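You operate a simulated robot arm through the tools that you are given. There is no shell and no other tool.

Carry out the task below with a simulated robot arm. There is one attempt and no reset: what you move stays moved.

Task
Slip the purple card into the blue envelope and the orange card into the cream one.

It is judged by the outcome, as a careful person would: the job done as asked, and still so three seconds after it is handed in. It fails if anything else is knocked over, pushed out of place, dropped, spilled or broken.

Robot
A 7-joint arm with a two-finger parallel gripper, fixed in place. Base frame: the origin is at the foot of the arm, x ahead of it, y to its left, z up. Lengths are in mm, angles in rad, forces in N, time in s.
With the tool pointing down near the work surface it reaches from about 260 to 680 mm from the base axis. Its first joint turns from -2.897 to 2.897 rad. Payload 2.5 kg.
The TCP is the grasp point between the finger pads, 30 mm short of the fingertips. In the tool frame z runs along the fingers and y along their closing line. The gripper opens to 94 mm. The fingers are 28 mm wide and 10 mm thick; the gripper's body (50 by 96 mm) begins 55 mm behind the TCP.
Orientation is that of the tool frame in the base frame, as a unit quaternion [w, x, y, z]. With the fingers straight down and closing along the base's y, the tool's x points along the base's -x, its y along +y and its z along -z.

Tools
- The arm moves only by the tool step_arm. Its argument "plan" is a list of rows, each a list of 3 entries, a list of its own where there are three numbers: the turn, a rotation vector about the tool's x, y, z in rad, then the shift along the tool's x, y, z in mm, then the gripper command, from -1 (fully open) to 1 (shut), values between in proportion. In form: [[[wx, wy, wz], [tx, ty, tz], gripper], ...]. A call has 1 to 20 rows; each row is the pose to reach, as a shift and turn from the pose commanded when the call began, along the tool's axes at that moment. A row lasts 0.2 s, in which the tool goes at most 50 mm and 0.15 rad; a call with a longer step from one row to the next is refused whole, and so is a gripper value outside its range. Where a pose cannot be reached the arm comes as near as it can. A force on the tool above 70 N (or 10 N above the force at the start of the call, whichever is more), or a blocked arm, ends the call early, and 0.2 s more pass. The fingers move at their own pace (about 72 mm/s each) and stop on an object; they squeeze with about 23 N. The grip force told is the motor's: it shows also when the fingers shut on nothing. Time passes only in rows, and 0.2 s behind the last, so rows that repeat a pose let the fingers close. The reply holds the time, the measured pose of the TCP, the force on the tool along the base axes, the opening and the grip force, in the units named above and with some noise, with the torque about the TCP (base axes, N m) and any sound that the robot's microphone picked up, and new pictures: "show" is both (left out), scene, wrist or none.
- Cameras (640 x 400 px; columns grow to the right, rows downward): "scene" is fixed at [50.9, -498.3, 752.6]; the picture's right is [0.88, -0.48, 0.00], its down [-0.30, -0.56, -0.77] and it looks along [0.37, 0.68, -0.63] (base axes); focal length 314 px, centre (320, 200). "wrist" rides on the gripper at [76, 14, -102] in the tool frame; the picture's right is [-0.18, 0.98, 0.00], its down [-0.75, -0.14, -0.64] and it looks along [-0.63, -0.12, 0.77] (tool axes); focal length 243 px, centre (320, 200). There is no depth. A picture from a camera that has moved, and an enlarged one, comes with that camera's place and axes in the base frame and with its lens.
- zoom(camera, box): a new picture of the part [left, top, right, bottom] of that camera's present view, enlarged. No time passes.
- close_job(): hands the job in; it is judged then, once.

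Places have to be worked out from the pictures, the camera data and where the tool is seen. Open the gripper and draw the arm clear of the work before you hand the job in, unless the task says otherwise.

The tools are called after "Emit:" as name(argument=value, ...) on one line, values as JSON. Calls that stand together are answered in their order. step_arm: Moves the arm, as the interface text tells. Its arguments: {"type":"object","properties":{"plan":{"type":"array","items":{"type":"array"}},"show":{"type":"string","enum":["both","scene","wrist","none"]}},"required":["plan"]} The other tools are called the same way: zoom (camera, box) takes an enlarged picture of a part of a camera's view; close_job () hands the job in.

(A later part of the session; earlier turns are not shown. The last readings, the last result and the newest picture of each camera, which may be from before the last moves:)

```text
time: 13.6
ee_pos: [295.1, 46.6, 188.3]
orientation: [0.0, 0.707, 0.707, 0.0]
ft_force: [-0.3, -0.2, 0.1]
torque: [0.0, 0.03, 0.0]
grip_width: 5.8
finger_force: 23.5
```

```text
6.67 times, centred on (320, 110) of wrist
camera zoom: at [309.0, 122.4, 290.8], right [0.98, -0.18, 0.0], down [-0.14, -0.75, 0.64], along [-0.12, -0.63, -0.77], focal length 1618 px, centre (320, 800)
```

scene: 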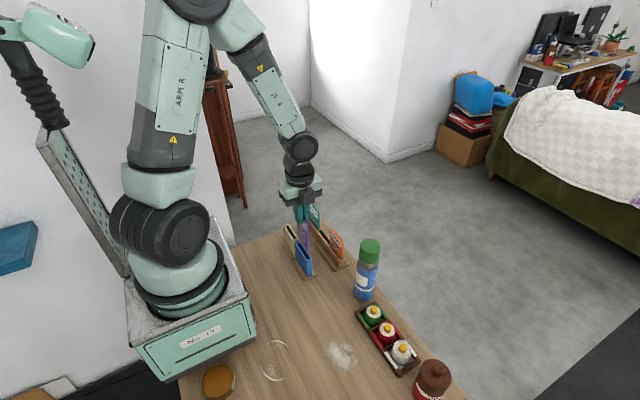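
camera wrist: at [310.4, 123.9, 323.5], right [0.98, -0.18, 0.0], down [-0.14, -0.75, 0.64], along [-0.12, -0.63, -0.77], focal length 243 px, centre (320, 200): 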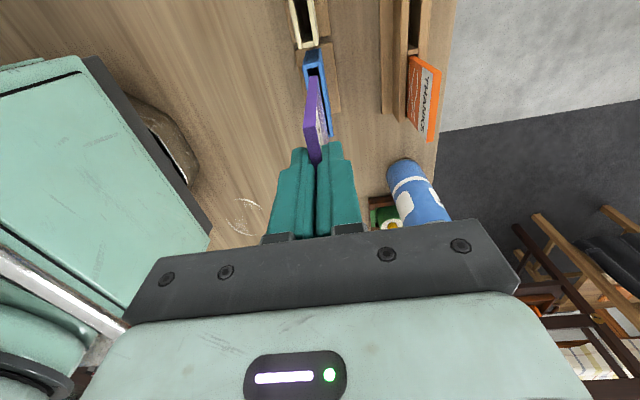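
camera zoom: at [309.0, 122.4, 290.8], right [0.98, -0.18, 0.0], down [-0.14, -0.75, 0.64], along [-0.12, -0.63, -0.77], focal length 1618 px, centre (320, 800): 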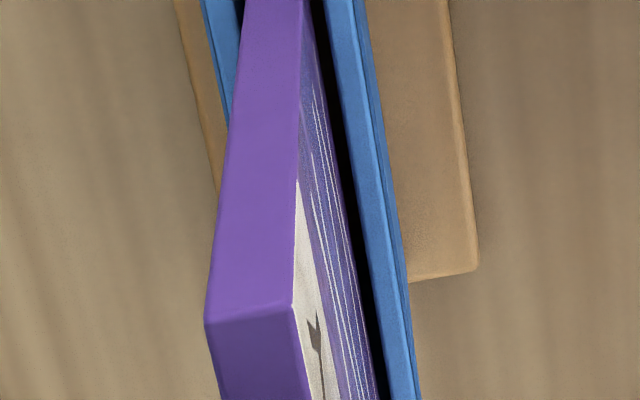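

The card's lower edge is inside the opening with no contact force. I'll lower it another 52 mm along the envelope, slowly.

Emit:
step_arm(plan=[[[0, 0, 0], [0, 0, 4], 1], [[0, 0, 0], [0, 0, 8], 1], [[0, 0, 0], [0, 0, 13], 1], [[0, 0, 0], [0, 0, 18], 1], [[0, 0, 0], [0, 0, 23], 1], [[0, 0, 0], [0, 0, 28], 1], [[0, 0, 0], [0, 0, 33], 1], [[0, 0, 0], [0, 0, 38], 1], [[0, 0, 0], [0, 0, 43], 1], [[0, 0, 0], [0, 0, 48], 1], [[0, 0, 0], [0, 0, 52], 1], [[0, 0, 0], [0, 0, 52], 1]])

Emit:
zoom(camera="scene", box=[272, 215, 336, 255])

Emit:
zoom(camera="wrist", box=[240, 60, 400, 160])

```text
time: 16.2
ee_pos: [294.5, 45.4, 135.6]
orientation: [-0.001, 0.707, 0.707, 0.0]
ft_force: [0.4, -0.8, 0.2]
torque: [0.0, 0.01, -0.02]
grip_width: 5.7
finger_force: 22.9
camera wrist: at [308.4, 121.8, 239.2], right [0.98, -0.18, 0.0], down [-0.14, -0.75, 0.64], along [-0.12, -0.63, -0.77], focal length 243 px, centre (320, 200)
```

scene: 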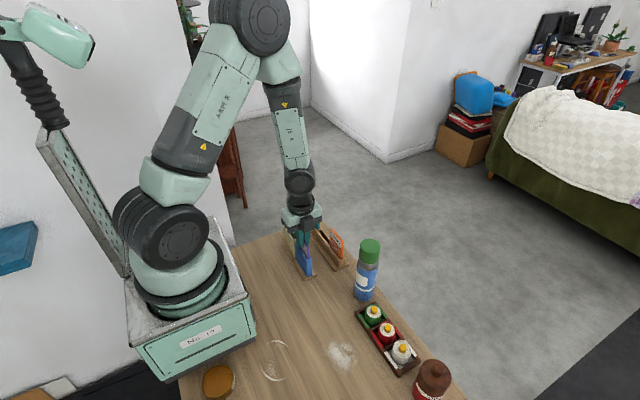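
wrist: 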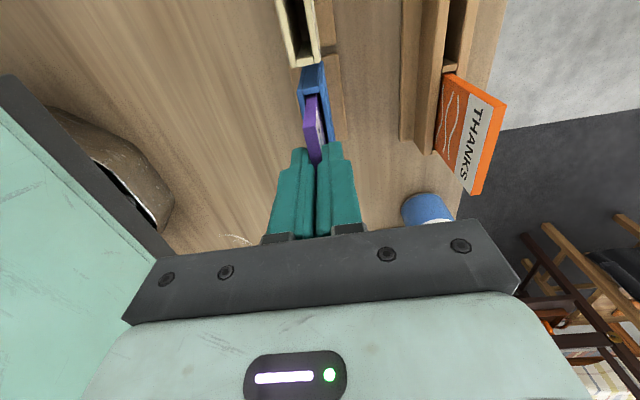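

```text
10.00 times, centred on (304, 235) of scene
camera zoom: at [50.9, -498.3, 752.6], right [0.88, -0.48, 0.0], down [-0.3, -0.56, -0.77], along [0.37, 0.68, -0.63], focal length 3144 px, centre (480, -150)
```

zoom: 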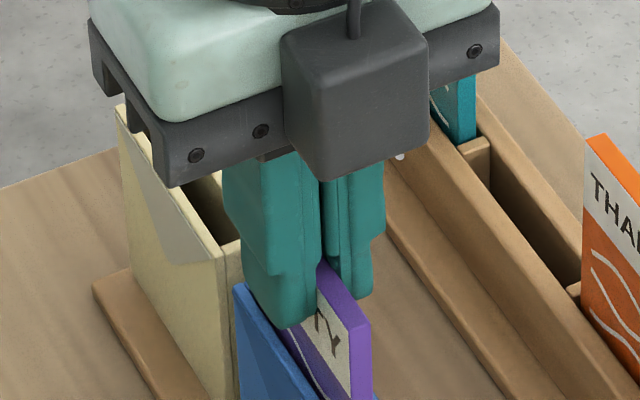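

```text
4.00 times, centred on (320, 110) of wrist
camera zoom: at [308.4, 121.8, 239.2], right [0.98, -0.18, 0.0], down [-0.14, -0.75, 0.64], along [-0.12, -0.63, -0.77], focal length 970 px, centre (320, 560)
```

zoom: 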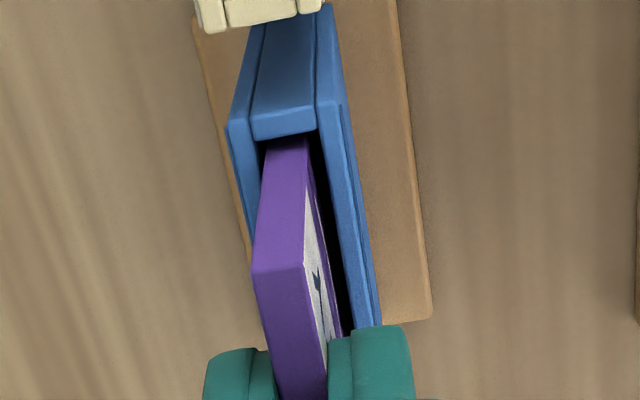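

No force yet; the card's bottom is about z≈26. I'll lower another 7 mm in small steps to find the floor.

Emit:
step_arm(plan=[[[0, 0, 0], [0, 0, 1.5], 1], [[0, 0, 0], [0, 0, 3], 1], [[0, 0, 0], [0, 0, 4.5], 1], [[0, 0, 0], [0, 0, 6], 1], [[0, 0, 0], [0, 0, 7], 1]], show="none")

```text
time: 17.4
ee_pos: [293.8, 45.6, 127.3]
orientation: [0.0, 0.707, 0.707, -0.001]
ft_force: [0.4, -0.3, -1.0]
torque: [-0.01, -0.02, 0.03]
grip_width: 5.7
finger_force: 22.6
```

Still no contact, so I'll go on in 1 mm steps.

Emit:
step_arm(plan=[[[0, 0, 0], [0, 0, 1], 1], [[0, 0, 0], [0, 0, 2], 1], [[0, 0, 0], [0, 0, 2], 1]], show="none")

Emit:
zoom(camera="scene", box=[272, 225, 336, 265])

Emit:
zoom(camera="wrist", box=[240, 60, 400, 160])

```text
time: 18.2
ee_pos: [294.7, 46.4, 127.5]
orientation: [0.0, 0.707, 0.707, -0.001]
ft_force: [0.1, 0.5, -0.8]
torque: [0.01, -0.02, 0.02]
grip_width: 5.9
finger_force: 23.2
```

```text
10.00 times, centred on (304, 245) of scene
camera zoom: at [50.9, -498.3, 752.6], right [0.88, -0.48, 0.0], down [-0.3, -0.56, -0.77], along [0.37, 0.68, -0.63], focal length 3144 px, centre (480, -250)
```

zoom: 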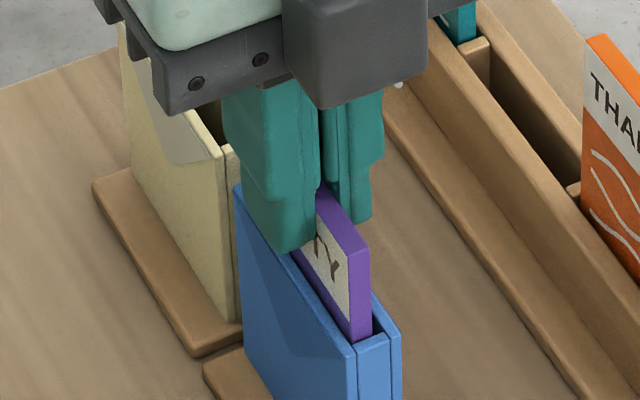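

```text
4.00 times, centred on (320, 110) of wrist
camera zoom: at [307.8, 121.7, 229.7], right [0.98, -0.18, 0.0], down [-0.14, -0.75, 0.64], along [-0.12, -0.63, -0.77], focal length 970 px, centre (320, 560)
```

zoom: 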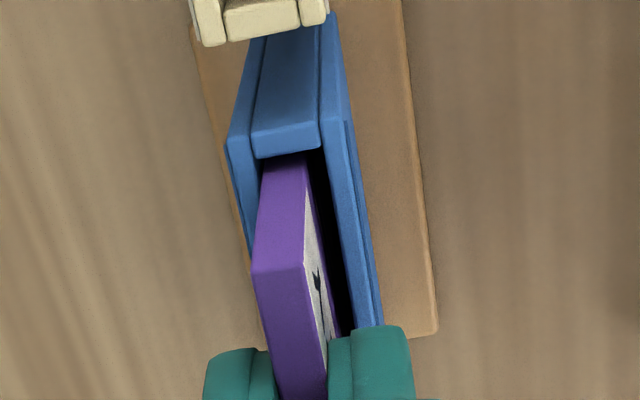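

Still free, with the bottom near z≈16. I'll nudge 1 mm toward +x to centre it in the slot and continue down 3 mm more.

Emit:
step_arm(plan=[[[0, 0, 0], [0, 0.8, 0], 1], [[0, 0, 0], [0, 0.8, 1], 1], [[0, 0, 0], [0, 0.8, 2], 1], [[0, 0, 0], [0, 0.8, 3], 1], [[0, 0, 0], [0, 0.8, 3], 1]], show="none")

```text
time: 19.4
ee_pos: [294.8, 45.2, 123.3]
orientation: [0.0, 0.706, 0.708, 0.0]
ft_force: [0.4, 0.6, 0.3]
torque: [-0.01, 0.02, -0.03]
grip_width: 6.0
finger_force: 23.1
```

No contact yet; I'll go 3 mm further (tips would still be about 8 mm above the envelope rim).

Emit:
step_arm(plan=[[[0, 0, 0], [0, 0, 1], 1], [[0, 0, 0], [0, 0, 2], 1], [[0, 0, 0], [0, 0, 3], 1], [[0, 0, 0], [0, 0, 3], 1]], show="none")

Emit:
zoom(camera="scene", box=[280, 235, 328, 265])

Emit:
zoom(camera="wrist", box=[240, 60, 400, 160])

```text
time: 20.4
ee_pos: [294.7, 46.4, 120.8]
orientation: [0.0, 0.707, 0.707, -0.001]
ft_force: [0.0, -0.3, -0.8]
torque: [0.0, 0.01, 0.02]
grip_width: 5.7
finger_force: 22.9
```

```text
13.33 times, centred on (304, 250) of scene
camera zoom: at [50.9, -498.3, 752.6], right [0.88, -0.48, 0.0], down [-0.3, -0.56, -0.77], along [0.37, 0.68, -0.63], focal length 4192 px, centre (533, -467)
```

zoom: 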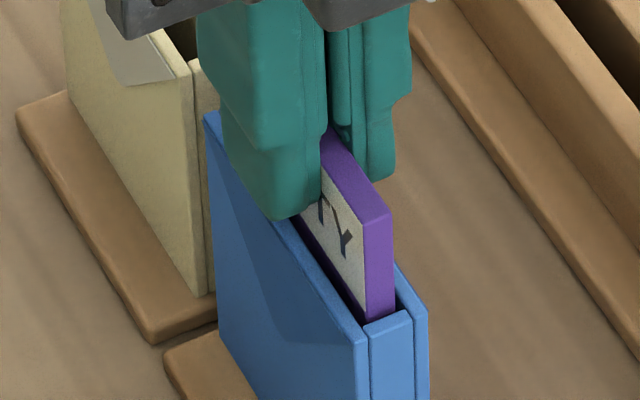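

```text
4.00 times, centred on (320, 110) of wrist
camera zoom: at [309.3, 122.2, 223.5], right [0.98, -0.18, 0.0], down [-0.14, -0.75, 0.64], along [-0.12, -0.63, -0.77], focal length 970 px, centre (320, 560)
```

zoom: 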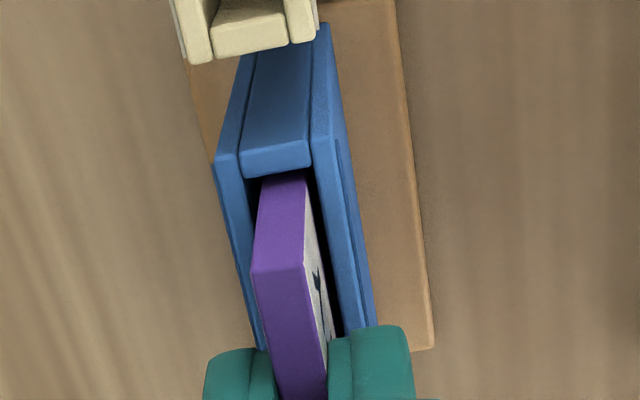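

The card is about 70 mm deep in the blue envelope. I'll go 2 mm further, then check for floor contact before releasing.

Emit:
step_arm(plan=[[[0, 0, 0], [0, 0, 1], 1], [[0, 0, 0], [0, 0, 2], 1], [[0, 0, 0], [0, 0, 2], 1]], show="none")

```text
time: 21.2
ee_pos: [295.7, 46.4, 118.3]
orientation: [0.0, 0.706, 0.708, 0.0]
ft_force: [0.1, -0.6, 0.6]
torque: [0.03, -0.01, 0.02]
grip_width: 6.0
finger_force: 23.0
```

Still no contact; any remaining drop is a few millimetres at most. I'll open the fingers slightly to release it.

Emit:
step_arm(plan=[[[0, 0, 0], [0, 0, 0], 0.85], [[0, 0, 0], [0, 0, 0], 0.75], [[0, 0, 0], [0, 0, 0], 0.7], [[0, 0, 0], [0, 0, 0], 0.7]], show="wrist")

Emit:
zoom(camera="scene", box=[280, 235, 328, 265])

Emit:
zoom(camera="wrist", box=[240, 60, 400, 160])

```text
time: 22.2
ee_pos: [295.1, 46.1, 117.7]
orientation: [0.0, 0.707, 0.707, 0.0]
ft_force: [-0.3, 0.3, -0.6]
torque: [-0.03, 0.0, -0.01]
grip_width: 14.3
finger_force: 0.0
camera wrist: at [309.2, 122.2, 221.6], right [0.98, -0.18, 0.0], down [-0.14, -0.75, 0.64], along [-0.12, -0.63, -0.77], focal length 243 px, centre (320, 200)
```

wrist: 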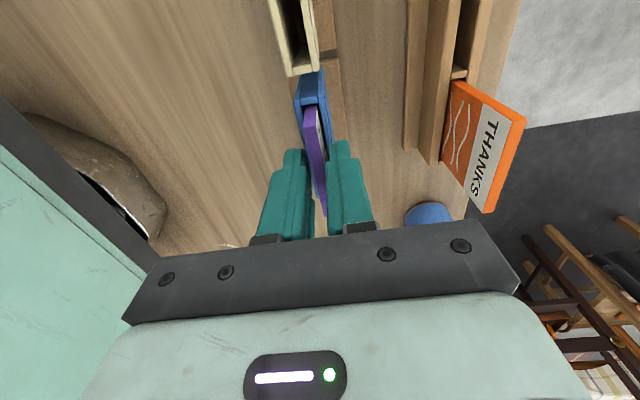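

```text
13.33 times, centred on (304, 250) of scene
camera zoom: at [50.9, -498.3, 752.6], right [0.88, -0.48, 0.0], down [-0.3, -0.56, -0.77], along [0.37, 0.68, -0.63], focal length 4192 px, centre (533, -467)
```

zoom: 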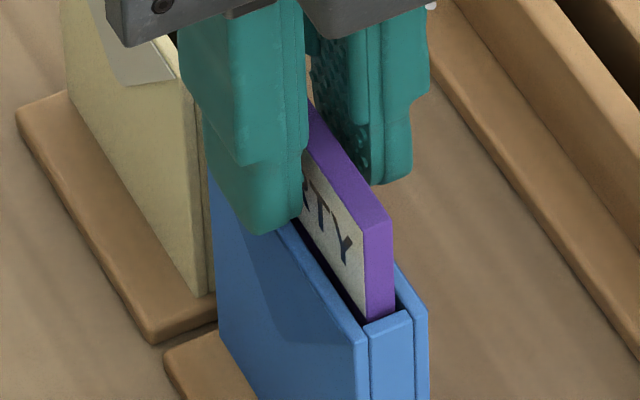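

```text
4.00 times, centred on (320, 110) of wrist
camera zoom: at [309.2, 122.2, 221.6], right [0.98, -0.18, 0.0], down [-0.14, -0.75, 0.64], along [-0.12, -0.63, -0.77], focal length 970 px, centre (320, 560)
```

zoom: 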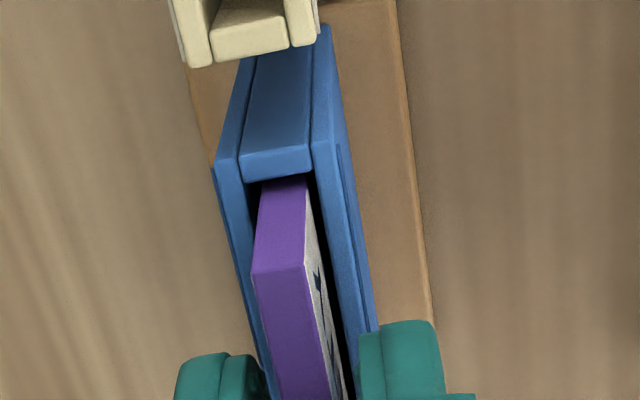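

The card is released and standing in the blue envelope. I'll open a touch more and rise straight up.

Emit:
step_arm(plan=[[[0, 0, 0], [0, 0, 0], 0.55], [[0, 0, 0], [0, 0, -4], 0.5], [[0, 0, 0], [0, 0, -12], 0.4], [[0, 0, 0], [0, 0, -24], 0.3], [[0, 0, 0], [0, 0, -40], 0.3], [[0, 0, 0], [0, 0, -60], 0.3], [[0, 0, 0], [0, 0, -80], 0.3], [[0, 0, 0], [0, 0, -80], 0.3]])

Emit:
zoom(camera="scene", box=[272, 215, 352, 265])

Emit:
zoom(camera="wrist", box=[240, 40, 432, 160])

```text
time: 24.0
ee_pos: [294.7, 47.5, 199.2]
orientation: [0.0, 0.707, 0.708, 0.0]
ft_force: [-1.0, -0.4, 0.0]
torque: [-0.02, 0.03, -0.01]
grip_width: 32.9
finger_force: 0.1
camera wrist: at [308.8, 123.0, 301.9], right [0.98, -0.18, 0.0], down [-0.14, -0.75, 0.64], along [-0.12, -0.63, -0.77], focal length 243 px, centre (320, 200)
```

scene: 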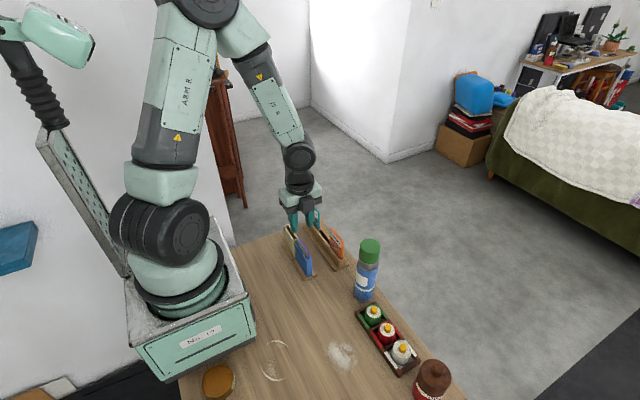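
wrist: 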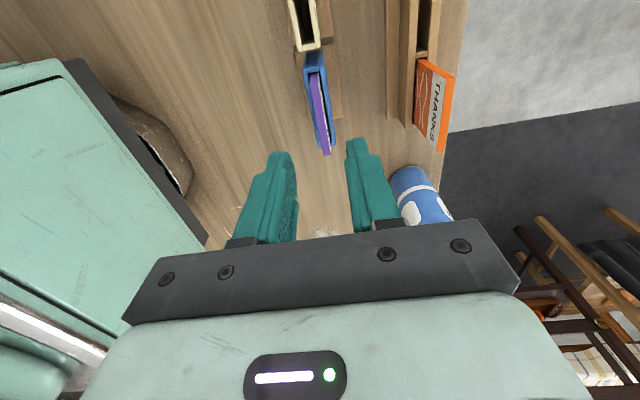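

```text
8.00 times, centred on (312, 240) of scene
camera zoom: at [50.9, -498.3, 752.6], right [0.88, -0.48, 0.0], down [-0.3, -0.56, -0.77], along [0.37, 0.68, -0.63], focal length 2515 px, centre (384, -120)
```

zoom: 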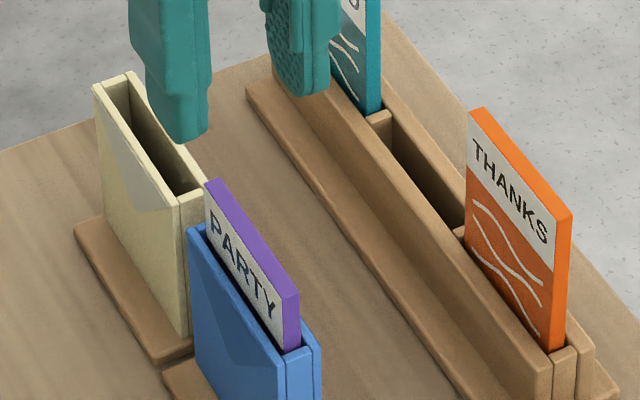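

```text
3.33 times, centred on (336, 100) of wrist
camera zoom: at [308.8, 123.0, 301.9], right [0.98, -0.18, 0.0], down [-0.14, -0.75, 0.64], along [-0.12, -0.63, -0.77], focal length 809 px, centre (267, 533)
```

zoom: 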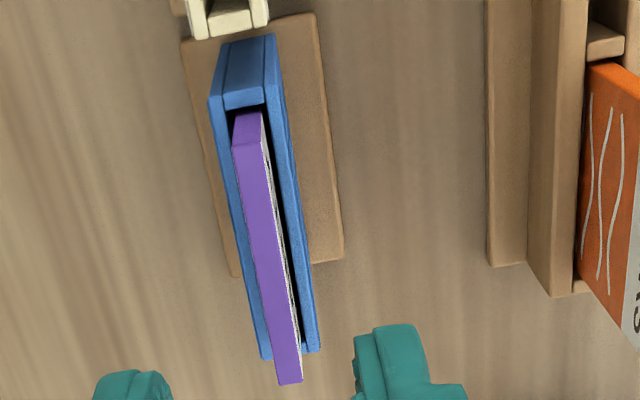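

Purple is seated in the blue envelope and everything else is undisturbed. Next I'll move above the orange card.

Emit:
step_arm(plan=[[[0, 0, 0], [-2, 16, 0], 0.3], [[0, 0, 0], [-5, 36, 0], 0.3], [[0, 0, 0], [-8, 56, 2], 0.3], [[0, 0, 0], [-12, 76, 6], 0.3], [[0, 0, 0], [-15, 92, 10], 0.3], [[0, 0, 0], [-16, 99.9, 13], 0.3], [[0, 0, 0], [-16, 99.9, 13], 0.3]])

Emit:
zoom(camera="wrist", box=[240, 50, 432, 170])

Emit:
zoom(camera="scene", box=[288, 205, 384, 265])

```text
time: 25.6
ee_pos: [395.2, 32.1, 185.1]
orientation: [0.0, 0.706, 0.708, 0.0]
ft_force: [0.2, 1.0, 0.5]
torque: [-0.01, -0.01, 0.0]
grip_width: 32.8
finger_force: 0.1
camera wrist: at [408.8, 107.8, 288.6], right [0.98, -0.18, 0.0], down [-0.14, -0.75, 0.64], along [-0.12, -0.63, -0.77], focal length 243 px, centre (320, 200)
```

scene: 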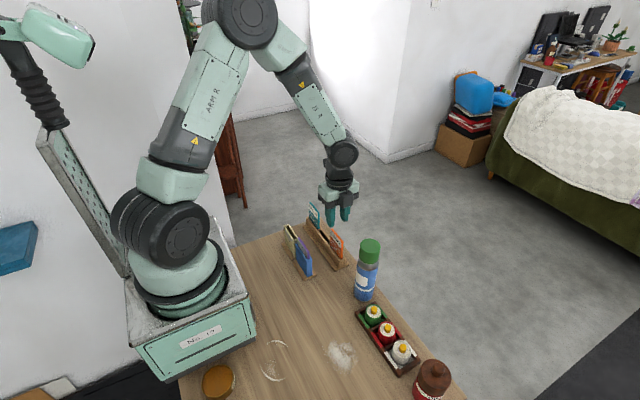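
wrist: 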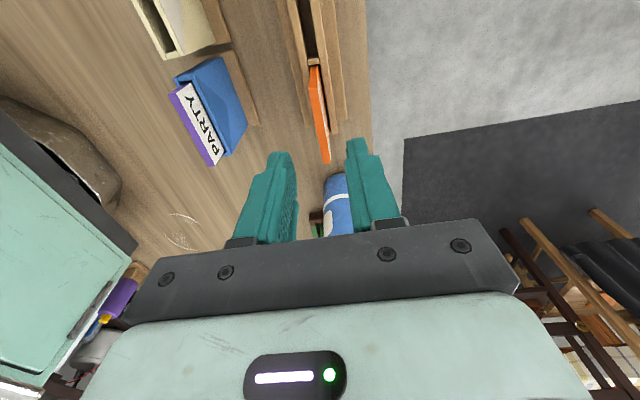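

```text
3.33 times, centred on (336, 110) of wrist
camera zoom: at [408.8, 107.8, 288.6], right [0.98, -0.18, 0.0], down [-0.14, -0.75, 0.64], along [-0.12, -0.63, -0.77], focal length 809 px, centre (267, 500)
```

zoom: 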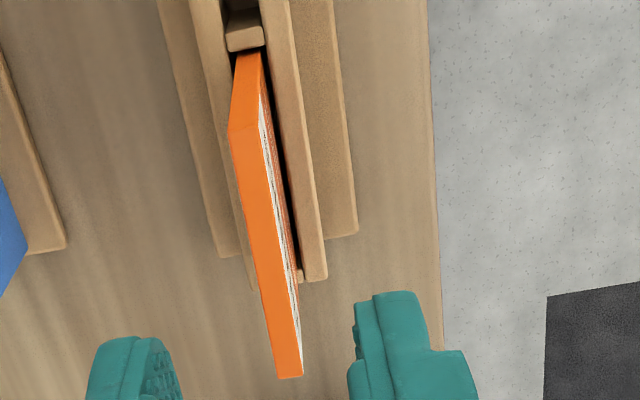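

```text
6.67 times, centred on (336, 235) of scene
camera zoom: at [50.9, -498.3, 752.6], right [0.88, -0.48, 0.0], down [-0.3, -0.56, -0.77], along [0.37, 0.68, -0.63], focal length 2096 px, centre (213, -33)
```

zoom: 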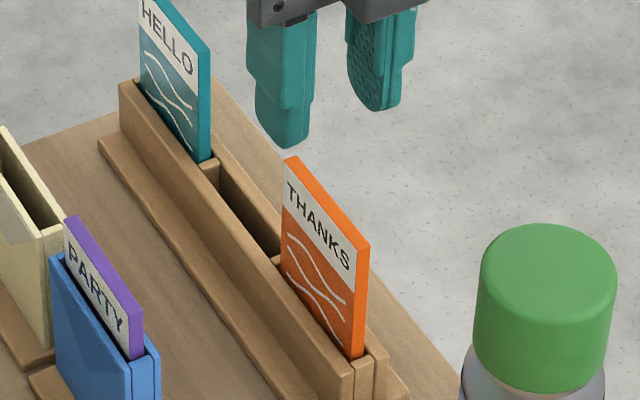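

The orange card is centred in x and about 2 mm toward −y from the gripper. I'll shift slightly and come down to just above it.

Emit:
step_arm(plan=[[[0, 0, 0], [-1, 0.1, 15], 0.3], [[0, 0, 0], [-1.8, 0.1, 30], 0.3], [[0, 0, 0], [-1.8, 0.1, 40], 0.3], [[0, 0, 0], [-1.8, 0.1, 40], 0.3]], show="none")

Emit:
zoom(camera="wrist", box=[230, 100, 422, 220])

Emit:
zoom(camera="scene", box=[296, 200, 376, 250])

```text
time: 26.6
ee_pos: [394.4, 29.4, 145.5]
orientation: [0.0, 0.707, 0.707, 0.0]
ft_force: [0.2, -0.5, -0.1]
torque: [0.03, 0.01, 0.0]
grip_width: 33.0
finger_force: 0.0
```

```text
3.33 times, centred on (326, 160) of wrist
camera zoom: at [408.3, 104.5, 249.1], right [0.98, -0.18, 0.0], down [-0.14, -0.75, 0.64], along [-0.12, -0.63, -0.77], focal length 809 px, centre (300, 333)
```

zoom: 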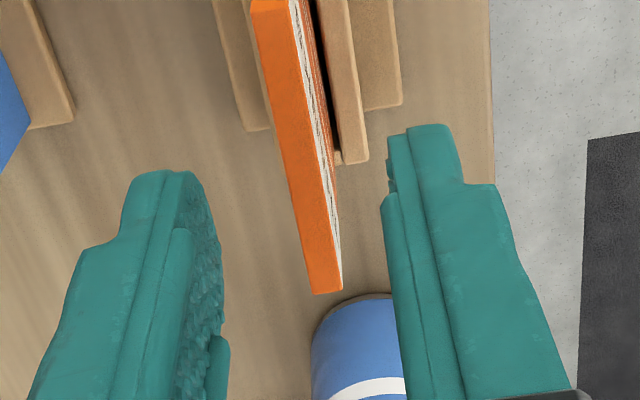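

```text
8.00 times, centred on (336, 225) of scene
camera zoom: at [50.9, -498.3, 752.6], right [0.88, -0.48, 0.0], down [-0.3, -0.56, -0.77], along [0.37, 0.68, -0.63], focal length 2515 px, centre (192, 0)
```

zoom: 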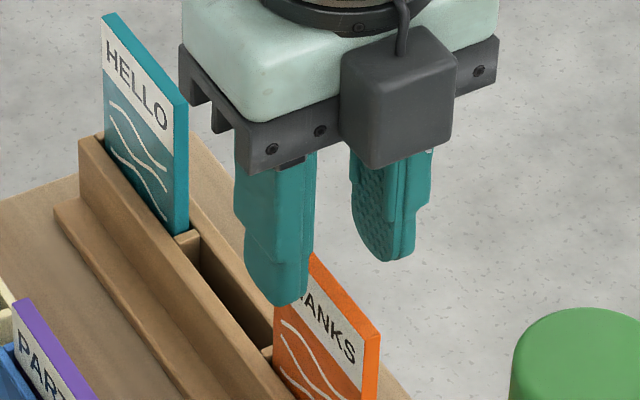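

The card is centred at about x=394.9, y=29.7 against the gripper's (394.3, 28.5). I'll make a small correction, descend 26 mm, and narrow to 10 mm.

Emit:
step_arm(plan=[[[0, 0, 0], [0.8, 0.5, 0], 0.3], [[0, 0, 0], [0.8, 0.5, 13], 0.3], [[0, 0, 0], [0.8, 0.5, 26], 0.3], [[0, 0, 0], [0.8, 0.5, 26], 0.6], [[0, 0, 0], [0.8, 0.5, 26], 0.79], [[0, 0, 0], [0.8, 0.5, 26], 0.79]], show="none")

Emit:
zoom(camera="wrist", box=[230, 100, 422, 220])

Emit:
zoom(camera="scene", box=[296, 205, 376, 255])

```text
time: 28.0
ee_pos: [396.5, 28.6, 120.2]
orientation: [0.0, 0.707, 0.707, 0.001]
ft_force: [-0.9, -1.0, 0.0]
torque: [0.0, 0.0, 0.01]
grip_width: 9.8
finger_force: 0.0
```

```text
3.33 times, centred on (326, 160) of wrist
camera zoom: at [410.3, 104.5, 222.7], right [0.98, -0.18, 0.0], down [-0.14, -0.75, 0.64], along [-0.12, -0.63, -0.77], focal length 809 px, centre (300, 333)
```

zoom: 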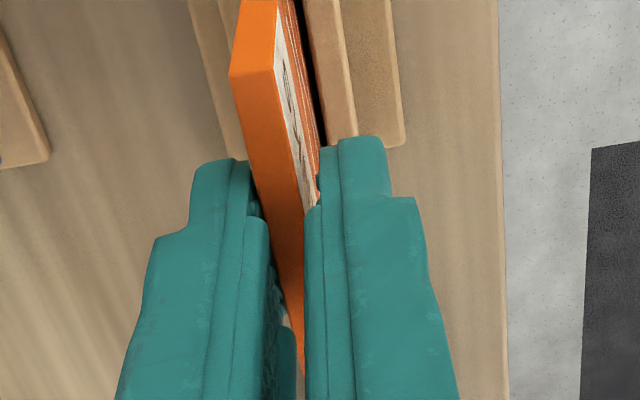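

```text
8.00 times, centred on (336, 230) of scene
camera zoom: at [50.9, -498.3, 752.6], right [0.88, -0.48, 0.0], down [-0.3, -0.56, -0.77], along [0.37, 0.68, -0.63], focal length 2515 px, centre (192, -40)
```

zoom: 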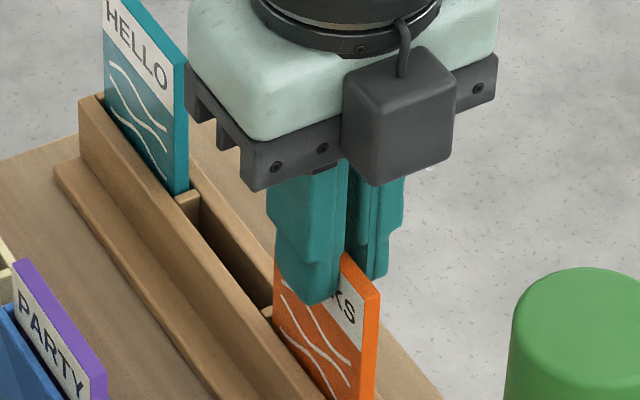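

The gripper ended about 1.3 mm too far in +x, so I'll shift back before gripping.

Emit:
step_arm(plan=[[[0, 0, 0], [0.6, -1.2, 0], 0.79], [[0, 0, 0], [0.6, -1.2, 0], 0.79]], show="none")

Emit:
zoom(camera="wrist", box=[278, 120, 358, 170])

```text
time: 28.6
ee_pos: [394.5, 30.0, 119.1]
orientation: [0.001, 0.707, 0.707, -0.001]
ft_force: [0.1, 0.4, 0.1]
torque: [0.03, 0.02, 0.02]
grip_width: 9.5
finger_force: 0.1
```

```text
8.00 times, centred on (318, 145) of wrist
camera zoom: at [408.9, 105.5, 222.7], right [0.98, -0.18, 0.0], down [-0.14, -0.75, 0.64], along [-0.12, -0.63, -0.77], focal length 1941 px, centre (336, 640)
```

zoom: 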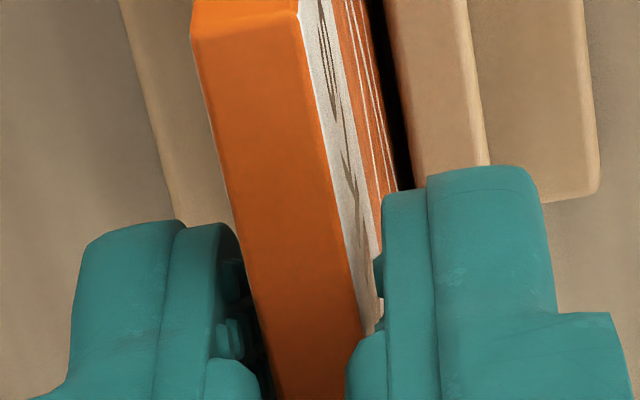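

The card is now centred between the pads, so I'll close on it.

Emit:
step_arm(plan=[[[0, 0, 0], [0, 0, 0], 0.85], [[0, 0, 0], [0, 0, 0], 0.9], [[0, 0, 0], [0, 0, 0], 1], [[0, 0, 0], [0, 0, 0], 1]], show="none")

Emit:
zoom(camera="scene", box=[296, 205, 376, 255])

```text
time: 29.6
ee_pos: [393.6, 29.5, 119.9]
orientation: [0.0, 0.707, 0.707, 0.0]
ft_force: [-0.4, 0.3, 0.3]
torque: [0.01, 0.0, 0.02]
grip_width: 5.7
finger_force: 23.1
```

```text
8.00 times, centred on (336, 230) of scene
camera zoom: at [50.9, -498.3, 752.6], right [0.88, -0.48, 0.0], down [-0.3, -0.56, -0.77], along [0.37, 0.68, -0.63], focal length 2515 px, centre (192, -40)
```

zoom: 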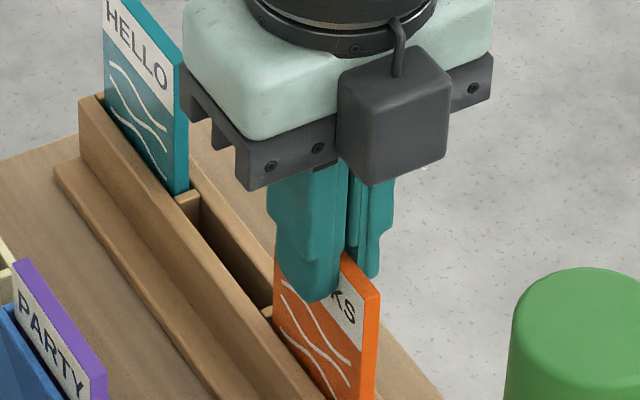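

Gripped (5.7 mm, 23 N). I'll lift straight up by 118 mm so the card clears the purple and teal card tops.

Emit:
step_arm(plan=[[[0, 0, 0], [0, 0, -6], 1], [[0, 0, 0], [0, 0, -14], 1], [[0, 0, 0], [0, 0, -24], 1], [[0, 0, 0], [0, 0, -36], 1], [[0, 0, 0], [0, 0, -50], 1], [[0, 0, 0], [0, 0, -66], 1], [[0, 0, 0], [0, 0, -84], 1], [[0, 0, 0], [0, 0, -102], 1], [[0, 0, 0], [0, 0, -118], 1], [[0, 0, 0], [0, 0, -118], 1]])

Emit:
zoom(camera="scene", box=[304, 175, 384, 225])

Emit:
zoom(camera="wrist", box=[280, 60, 360, 110])

Emit:
zoom(camera="scene", box=[304, 205, 384, 255])

```text
time: 31.8
ee_pos: [393.9, 30.7, 238.5]
orientation: [-0.001, 0.707, 0.708, 0.001]
ft_force: [-0.3, -0.1, -0.3]
torque: [0.01, -0.01, -0.01]
grip_width: 5.7
finger_force: 23.2
camera wrist: at [407.6, 105.7, 340.9], right [0.98, -0.18, 0.0], down [-0.14, -0.75, 0.64], along [-0.12, -0.63, -0.77], focal length 243 px, centre (320, 200)
```

scene: 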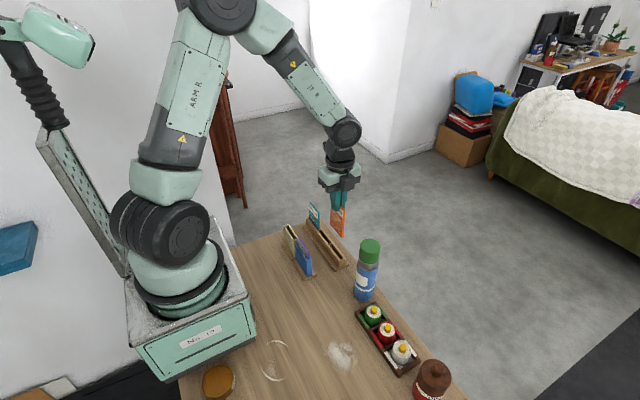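
wrist: 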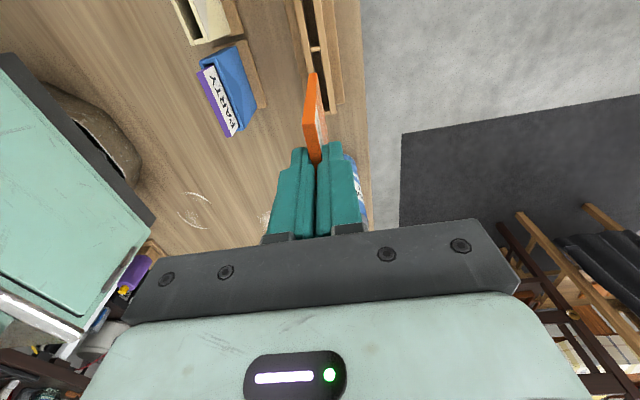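

```text
8.00 times, centred on (344, 200) of scene
camera zoom: at [50.9, -498.3, 752.6], right [0.88, -0.48, 0.0], down [-0.3, -0.56, -0.77], along [0.37, 0.68, -0.63], focal length 2515 px, centre (128, 200)
```

zoom: 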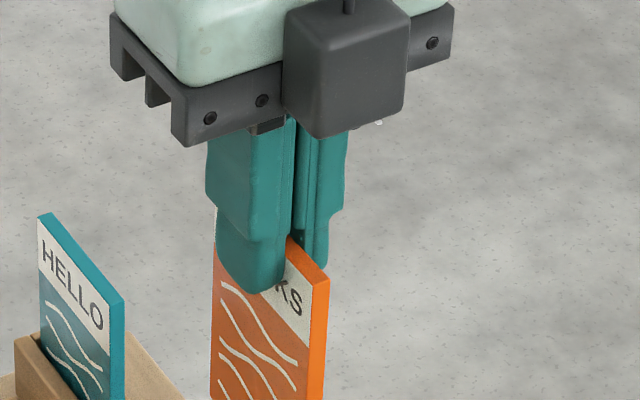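

```text
8.00 times, centred on (320, 85) of wrist
camera zoom: at [407.6, 105.7, 340.9], right [0.98, -0.18, 0.0], down [-0.14, -0.75, 0.64], along [-0.12, -0.63, -0.77], focal length 1941 px, centre (320, 1120)
```

zoom: 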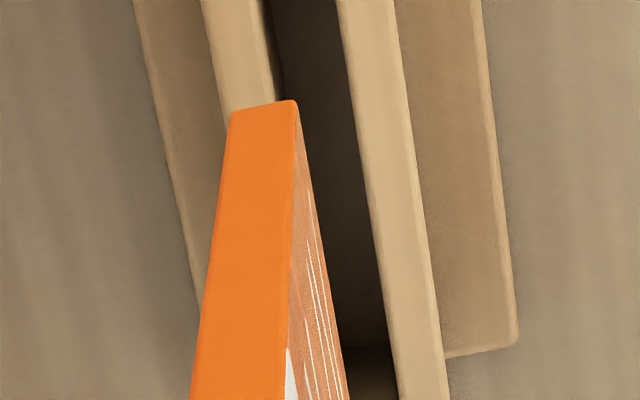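

```text
8.00 times, centred on (344, 230) of scene
camera zoom: at [50.9, -498.3, 752.6], right [0.88, -0.48, 0.0], down [-0.3, -0.56, -0.77], along [0.37, 0.68, -0.63], focal length 2515 px, centre (128, -40)
```

zoom: 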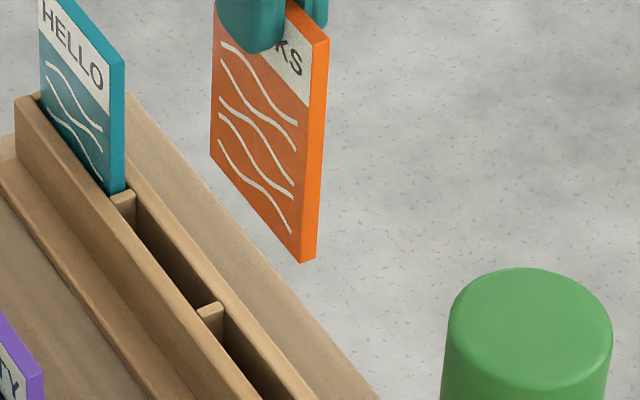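

The orange card hangs straight with its bottom near z≈127. I'll carry it diagonally to above the cream envelope at this height.

Emit:
step_arm(plan=[[[0, 0, 0], [6, -10, 0], 1], [[0, 0, 0], [18, -24, 0], 1], [[0, 0, 0], [34, -38, 0], 1], [[0, 0, 0], [50, -52, 0], 1], [[0, 0, 0], [66, -66, 0], 1], [[0, 0, 0], [80, -80, 0], 1], [[0, 0, 0], [92, -92, 0], 1], [[0, 0, 0], [99.3, -98.5, 0], 1], [[0, 0, 0], [99.3, -98.5, 0], 1], [[0, 0, 0], [99.3, -98.5, 12], 1], [[0, 0, 0], [99.3, -98.5, 20], 1], [[0, 0, 0], [99.3, -98.5, 20], 1]])

Emit:
zoom(camera="scene", box=[264, 200, 328, 240])

Emit:
zoom(camera="wrist", box=[272, 40, 368, 100])

```text
time: 34.4
ee_pos: [296.5, 127.8, 218.1]
orientation: [0.0, 0.707, 0.707, 0.001]
ft_force: [-0.4, -0.1, 0.3]
torque: [0.0, -0.05, -0.03]
grip_width: 6.2
finger_force: 22.9
camera wrist: at [309.9, 204.2, 321.1], right [0.98, -0.18, 0.0], down [-0.14, -0.75, 0.64], along [-0.12, -0.63, -0.77], focal length 243 px, centre (320, 200)
```

scene: 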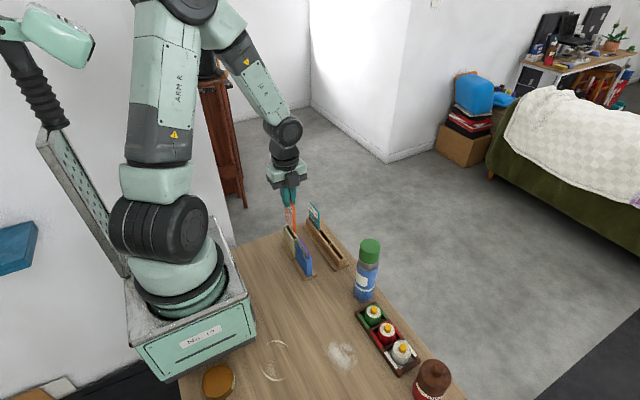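
wrist: 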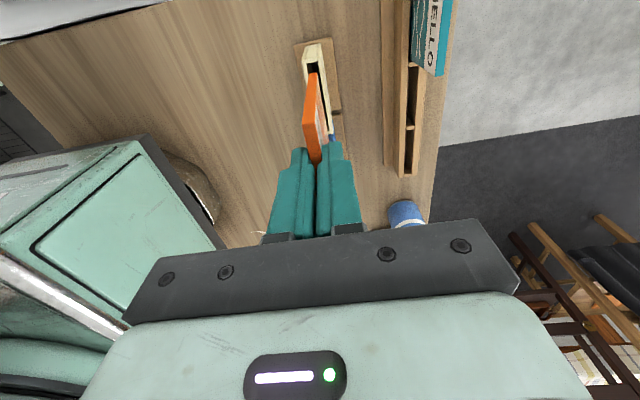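

```text
10.00 times, centred on (296, 220) of scene
camera zoom: at [50.9, -498.3, 752.6], right [0.88, -0.48, 0.0], down [-0.3, -0.56, -0.77], along [0.37, 0.68, -0.63], focal length 3144 px, centre (560, 0)
```

zoom: 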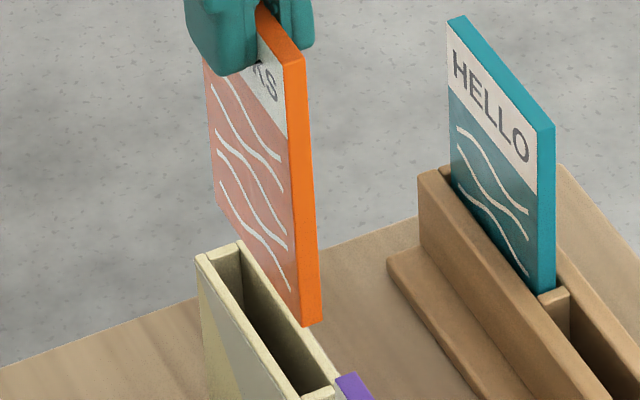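

```text
6.67 times, centred on (320, 70) of wrist
camera zoom: at [309.9, 204.2, 321.1], right [0.98, -0.18, 0.0], down [-0.14, -0.75, 0.64], along [-0.12, -0.63, -0.77], focal length 1618 px, centre (320, 1067)
```

zoom: 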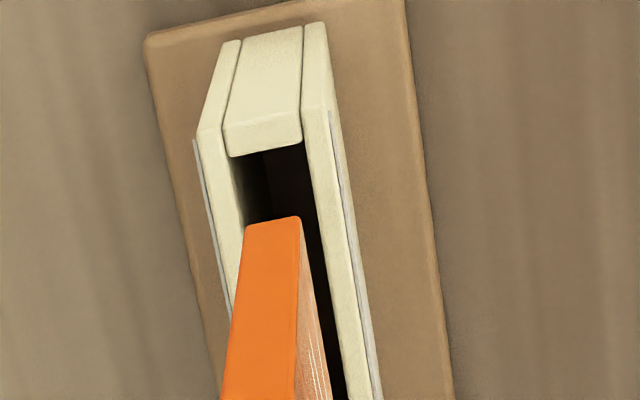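

The card is well centred in y, with about 3 mm clearance each end, and about 0.9 mm too far in +x. I'll correct that and lower to about 5 mm above the rim.

Emit:
step_arm(plan=[[[0, 0, 0], [0.4, -0.9, 0], 1], [[0, 0, 0], [0.4, -0.9, 7], 1], [[0, 0, 0], [0.4, -0.9, 14], 1], [[0, 0, 0], [0.4, -0.9, 19], 1], [[0, 0, 0], [0.4, -0.9, 19], 1]], show="none")

Emit:
zoom(camera="scene", box=[276, 220, 316, 245])

Emit:
zoom(camera="wrist", box=[288, 40, 352, 80])

Emit:
zoom(camera="wrist", box=[272, 70, 368, 130])

```text
time: 35.6
ee_pos: [293.2, 129.4, 199.3]
orientation: [0.001, 0.706, 0.708, 0.0]
ft_force: [0.3, -0.5, -0.2]
torque: [0.01, -0.04, -0.03]
grip_width: 6.1
finger_force: 23.6
```

```text
16.00 times, centred on (296, 232) of scene
camera zoom: at [50.9, -498.3, 752.6], right [0.88, -0.48, 0.0], down [-0.3, -0.56, -0.77], along [0.37, 0.68, -0.63], focal length 5030 px, centre (704, -320)
```

zoom: 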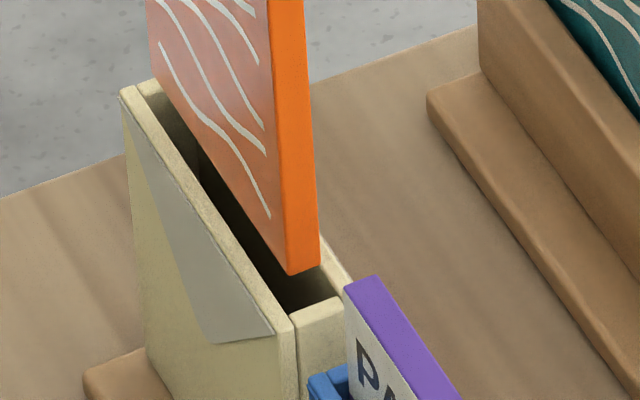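

```text
10.00 times, centred on (320, 60) of wrist
camera zoom: at [308.8, 205.5, 302.2], right [0.98, -0.18, 0.0], down [-0.14, -0.75, 0.64], along [-0.12, -0.63, -0.77], focal length 2426 px, centre (320, 1600)
```

zoom: 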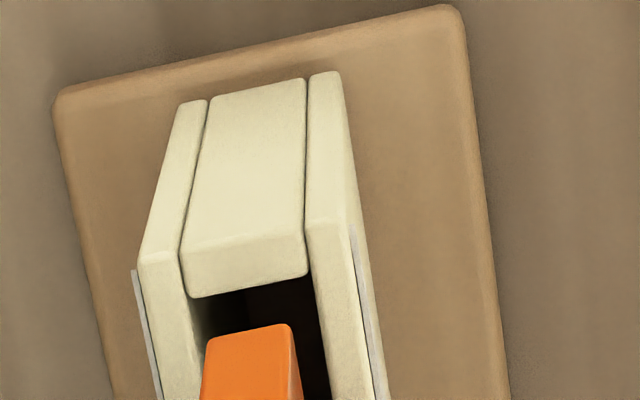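

```text
6.67 times, centred on (320, 100) of wrist
camera zoom: at [308.8, 205.5, 302.2], right [0.98, -0.18, 0.0], down [-0.14, -0.75, 0.64], along [-0.12, -0.63, -0.77], focal length 1618 px, centre (320, 867)
```

zoom: 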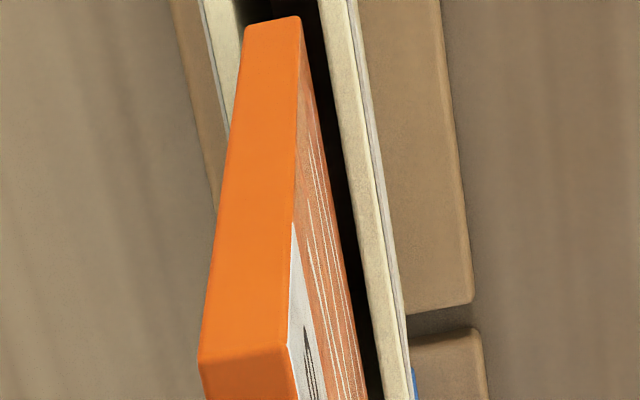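

Aligned in x; I'll shift 0.6 mm toward −y and lower the edge into the cream opening.

Emit:
step_arm(plan=[[[0, 0, 0], [-0.6, 0.1, 0], 1], [[0, 0, 0], [-0.6, 0.1, 4], 1], [[0, 0, 0], [-0.6, 0.1, 8], 1], [[0, 0, 0], [-0.6, 0.1, 11], 1], [[0, 0, 0], [-0.6, 0.1, 11], 1]], show="none")

Emit:
zoom(camera="scene", box=[276, 220, 316, 245])

Emit:
zoom(camera="wrist", box=[288, 40, 352, 80])

```text
time: 36.8
ee_pos: [295.9, 128.8, 187.1]
orientation: [0.0, 0.707, 0.708, 0.001]
ft_force: [-0.2, 0.4, 0.1]
torque: [0.0, 0.0, 0.01]
grip_width: 5.9
finger_force: 23.2
```

```text
16.00 times, centred on (296, 232) of scene
camera zoom: at [50.9, -498.3, 752.6], right [0.88, -0.48, 0.0], down [-0.3, -0.56, -0.77], along [0.37, 0.68, -0.63], focal length 5030 px, centre (704, -320)
```

zoom: 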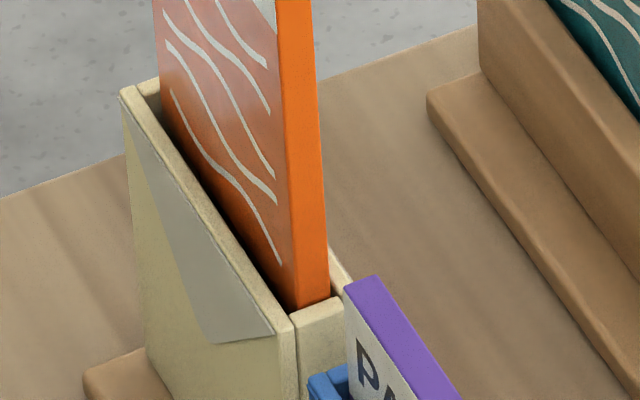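

```text
10.00 times, centred on (320, 60) of wrist
camera zoom: at [309.8, 204.5, 290.3], right [0.98, -0.18, 0.0], down [-0.14, -0.75, 0.64], along [-0.12, -0.63, -0.77], focal length 2426 px, centre (320, 1600)
```

zoom: 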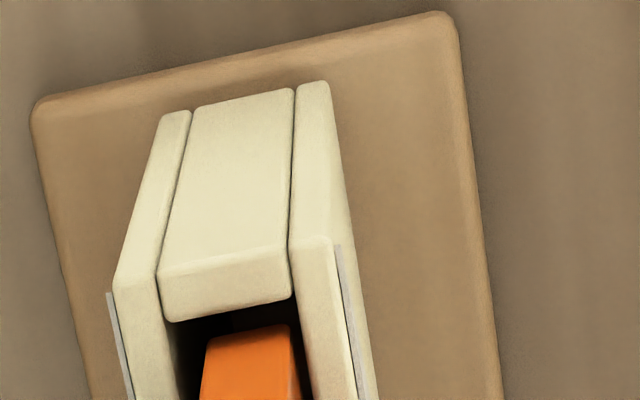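

The edge is inside the opening, a little toward +x. I'll shift back 0.7 mm and lower 52 mm slowly.

Emit:
step_arm(plan=[[[0, 0, 0], [0, -0.7, 0], 1], [[0, 0, 0], [0, -0.7, 4], 1], [[0, 0, 0], [0, -0.7, 8], 1], [[0, 0, 0], [0, -0.7, 13], 1], [[0, 0, 0], [0, -0.7, 18], 1], [[0, 0, 0], [0, -0.7, 23], 1], [[0, 0, 0], [0, -0.7, 28], 1], [[0, 0, 0], [0, -0.7, 33], 1], [[0, 0, 0], [0, -0.7, 38], 1], [[0, 0, 0], [0, -0.7, 43], 1], [[0, 0, 0], [0, -0.7, 48], 1], [[0, 0, 0], [0, -0.7, 52], 1], [[0, 0, 0], [0, -0.7, 52], 1]], show="scene")

Emit:
zoom(camera="scene", box=[264, 215, 328, 255])

Emit:
zoom(camera="wrist", box=[240, 60, 400, 160])

```text
time: 39.6
ee_pos: [293.6, 128.0, 135.4]
orientation: [0.0, 0.707, 0.707, 0.0]
ft_force: [0.1, 0.6, 0.1]
torque: [0.01, 0.03, 0.03]
grip_width: 5.7
finger_force: 23.0
```

scene: 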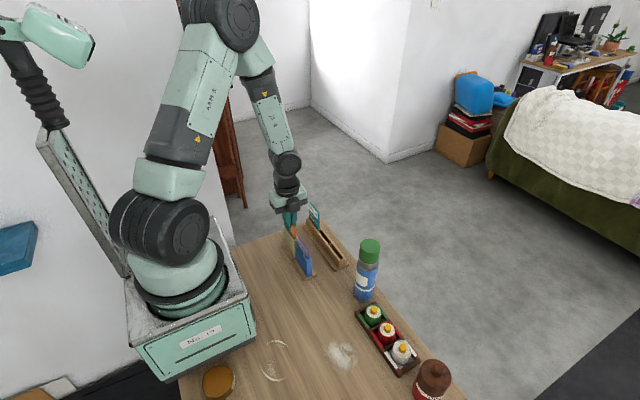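

```text
10.00 times, centred on (296, 235) of scene
camera zoom: at [50.9, -498.3, 752.6], right [0.88, -0.48, 0.0], down [-0.3, -0.56, -0.77], along [0.37, 0.68, -0.63], focal length 3144 px, centre (560, -150)
```

zoom: 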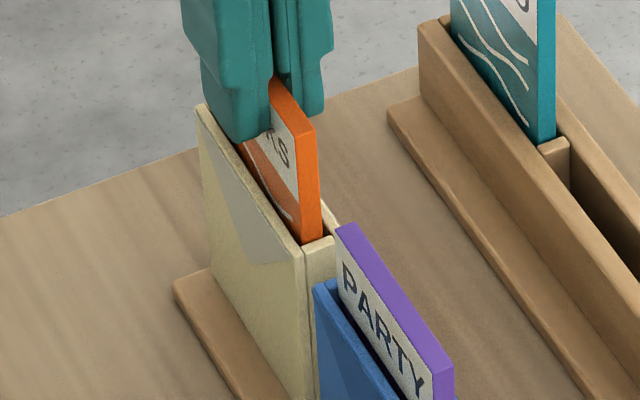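

```text
4.00 times, centred on (320, 110) of wrist
camera zoom: at [308.6, 204.5, 238.4], right [0.98, -0.18, 0.0], down [-0.14, -0.75, 0.64], along [-0.12, -0.63, -0.77], focal length 970 px, centre (320, 560)
```

zoom: 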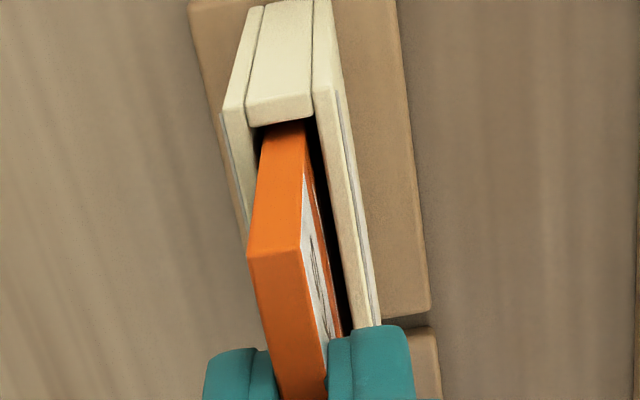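

Smooth so far with no contact. I'll lower another 15 mm in small steps, to the same depth as the purple card.

Emit:
step_arm(plan=[[[0, 0, 0], [0, 0.3, 2], 1], [[0, 0, 0], [0, 0.3, 4], 1], [[0, 0, 0], [0, 0.3, 6], 1], [[0, 0, 0], [0, 0.3, 8], 1], [[0, 0, 0], [0, 0.3, 10], 1], [[0, 0, 0], [0, 0.3, 12], 1], [[0, 0, 0], [0, 0.3, 13.5], 1], [[0, 0, 0], [0, 0.3, 15], 1], [[0, 0, 0], [0, 0.3, 15], 1]], show="none")

Emit:
zoom(camera="scene", box=[264, 215, 328, 255])

Emit:
zoom(camera="wrist", box=[240, 60, 400, 160])

```text
time: 41.6
ee_pos: [294.4, 128.7, 120.1]
orientation: [0.0, 0.707, 0.707, 0.0]
ft_force: [0.1, -0.2, 0.9]
torque: [0.02, 0.0, -0.02]
grip_width: 5.8
finger_force: 22.8
```

```text
10.00 times, centred on (296, 235) of scene
camera zoom: at [50.9, -498.3, 752.6], right [0.88, -0.48, 0.0], down [-0.3, -0.56, -0.77], along [0.37, 0.68, -0.63], focal length 3144 px, centre (560, -150)
```

zoom: 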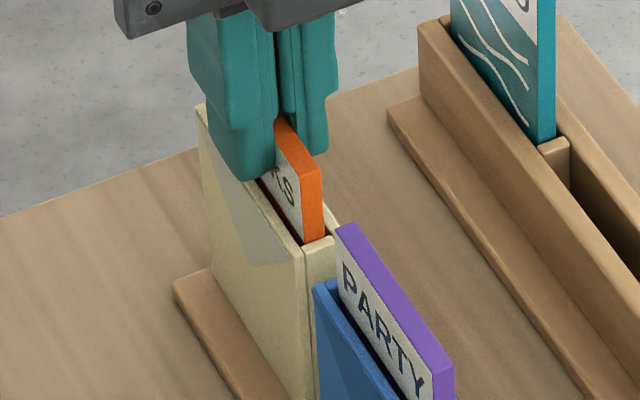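

```text
4.00 times, centred on (320, 110) of wrist
camera zoom: at [309.0, 204.0, 222.8], right [0.98, -0.18, 0.0], down [-0.14, -0.75, 0.64], along [-0.12, -0.63, -0.77], focal length 970 px, centre (320, 560)
```

zoom: 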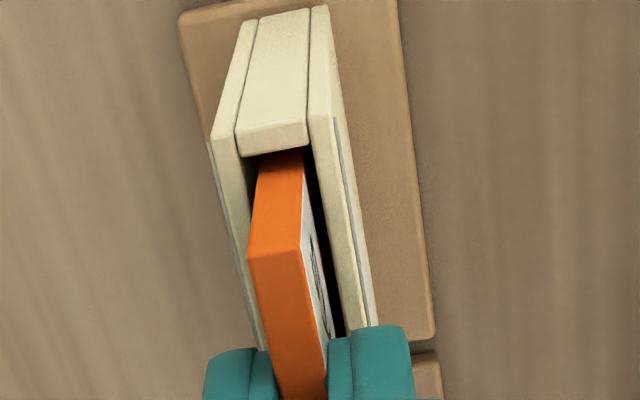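

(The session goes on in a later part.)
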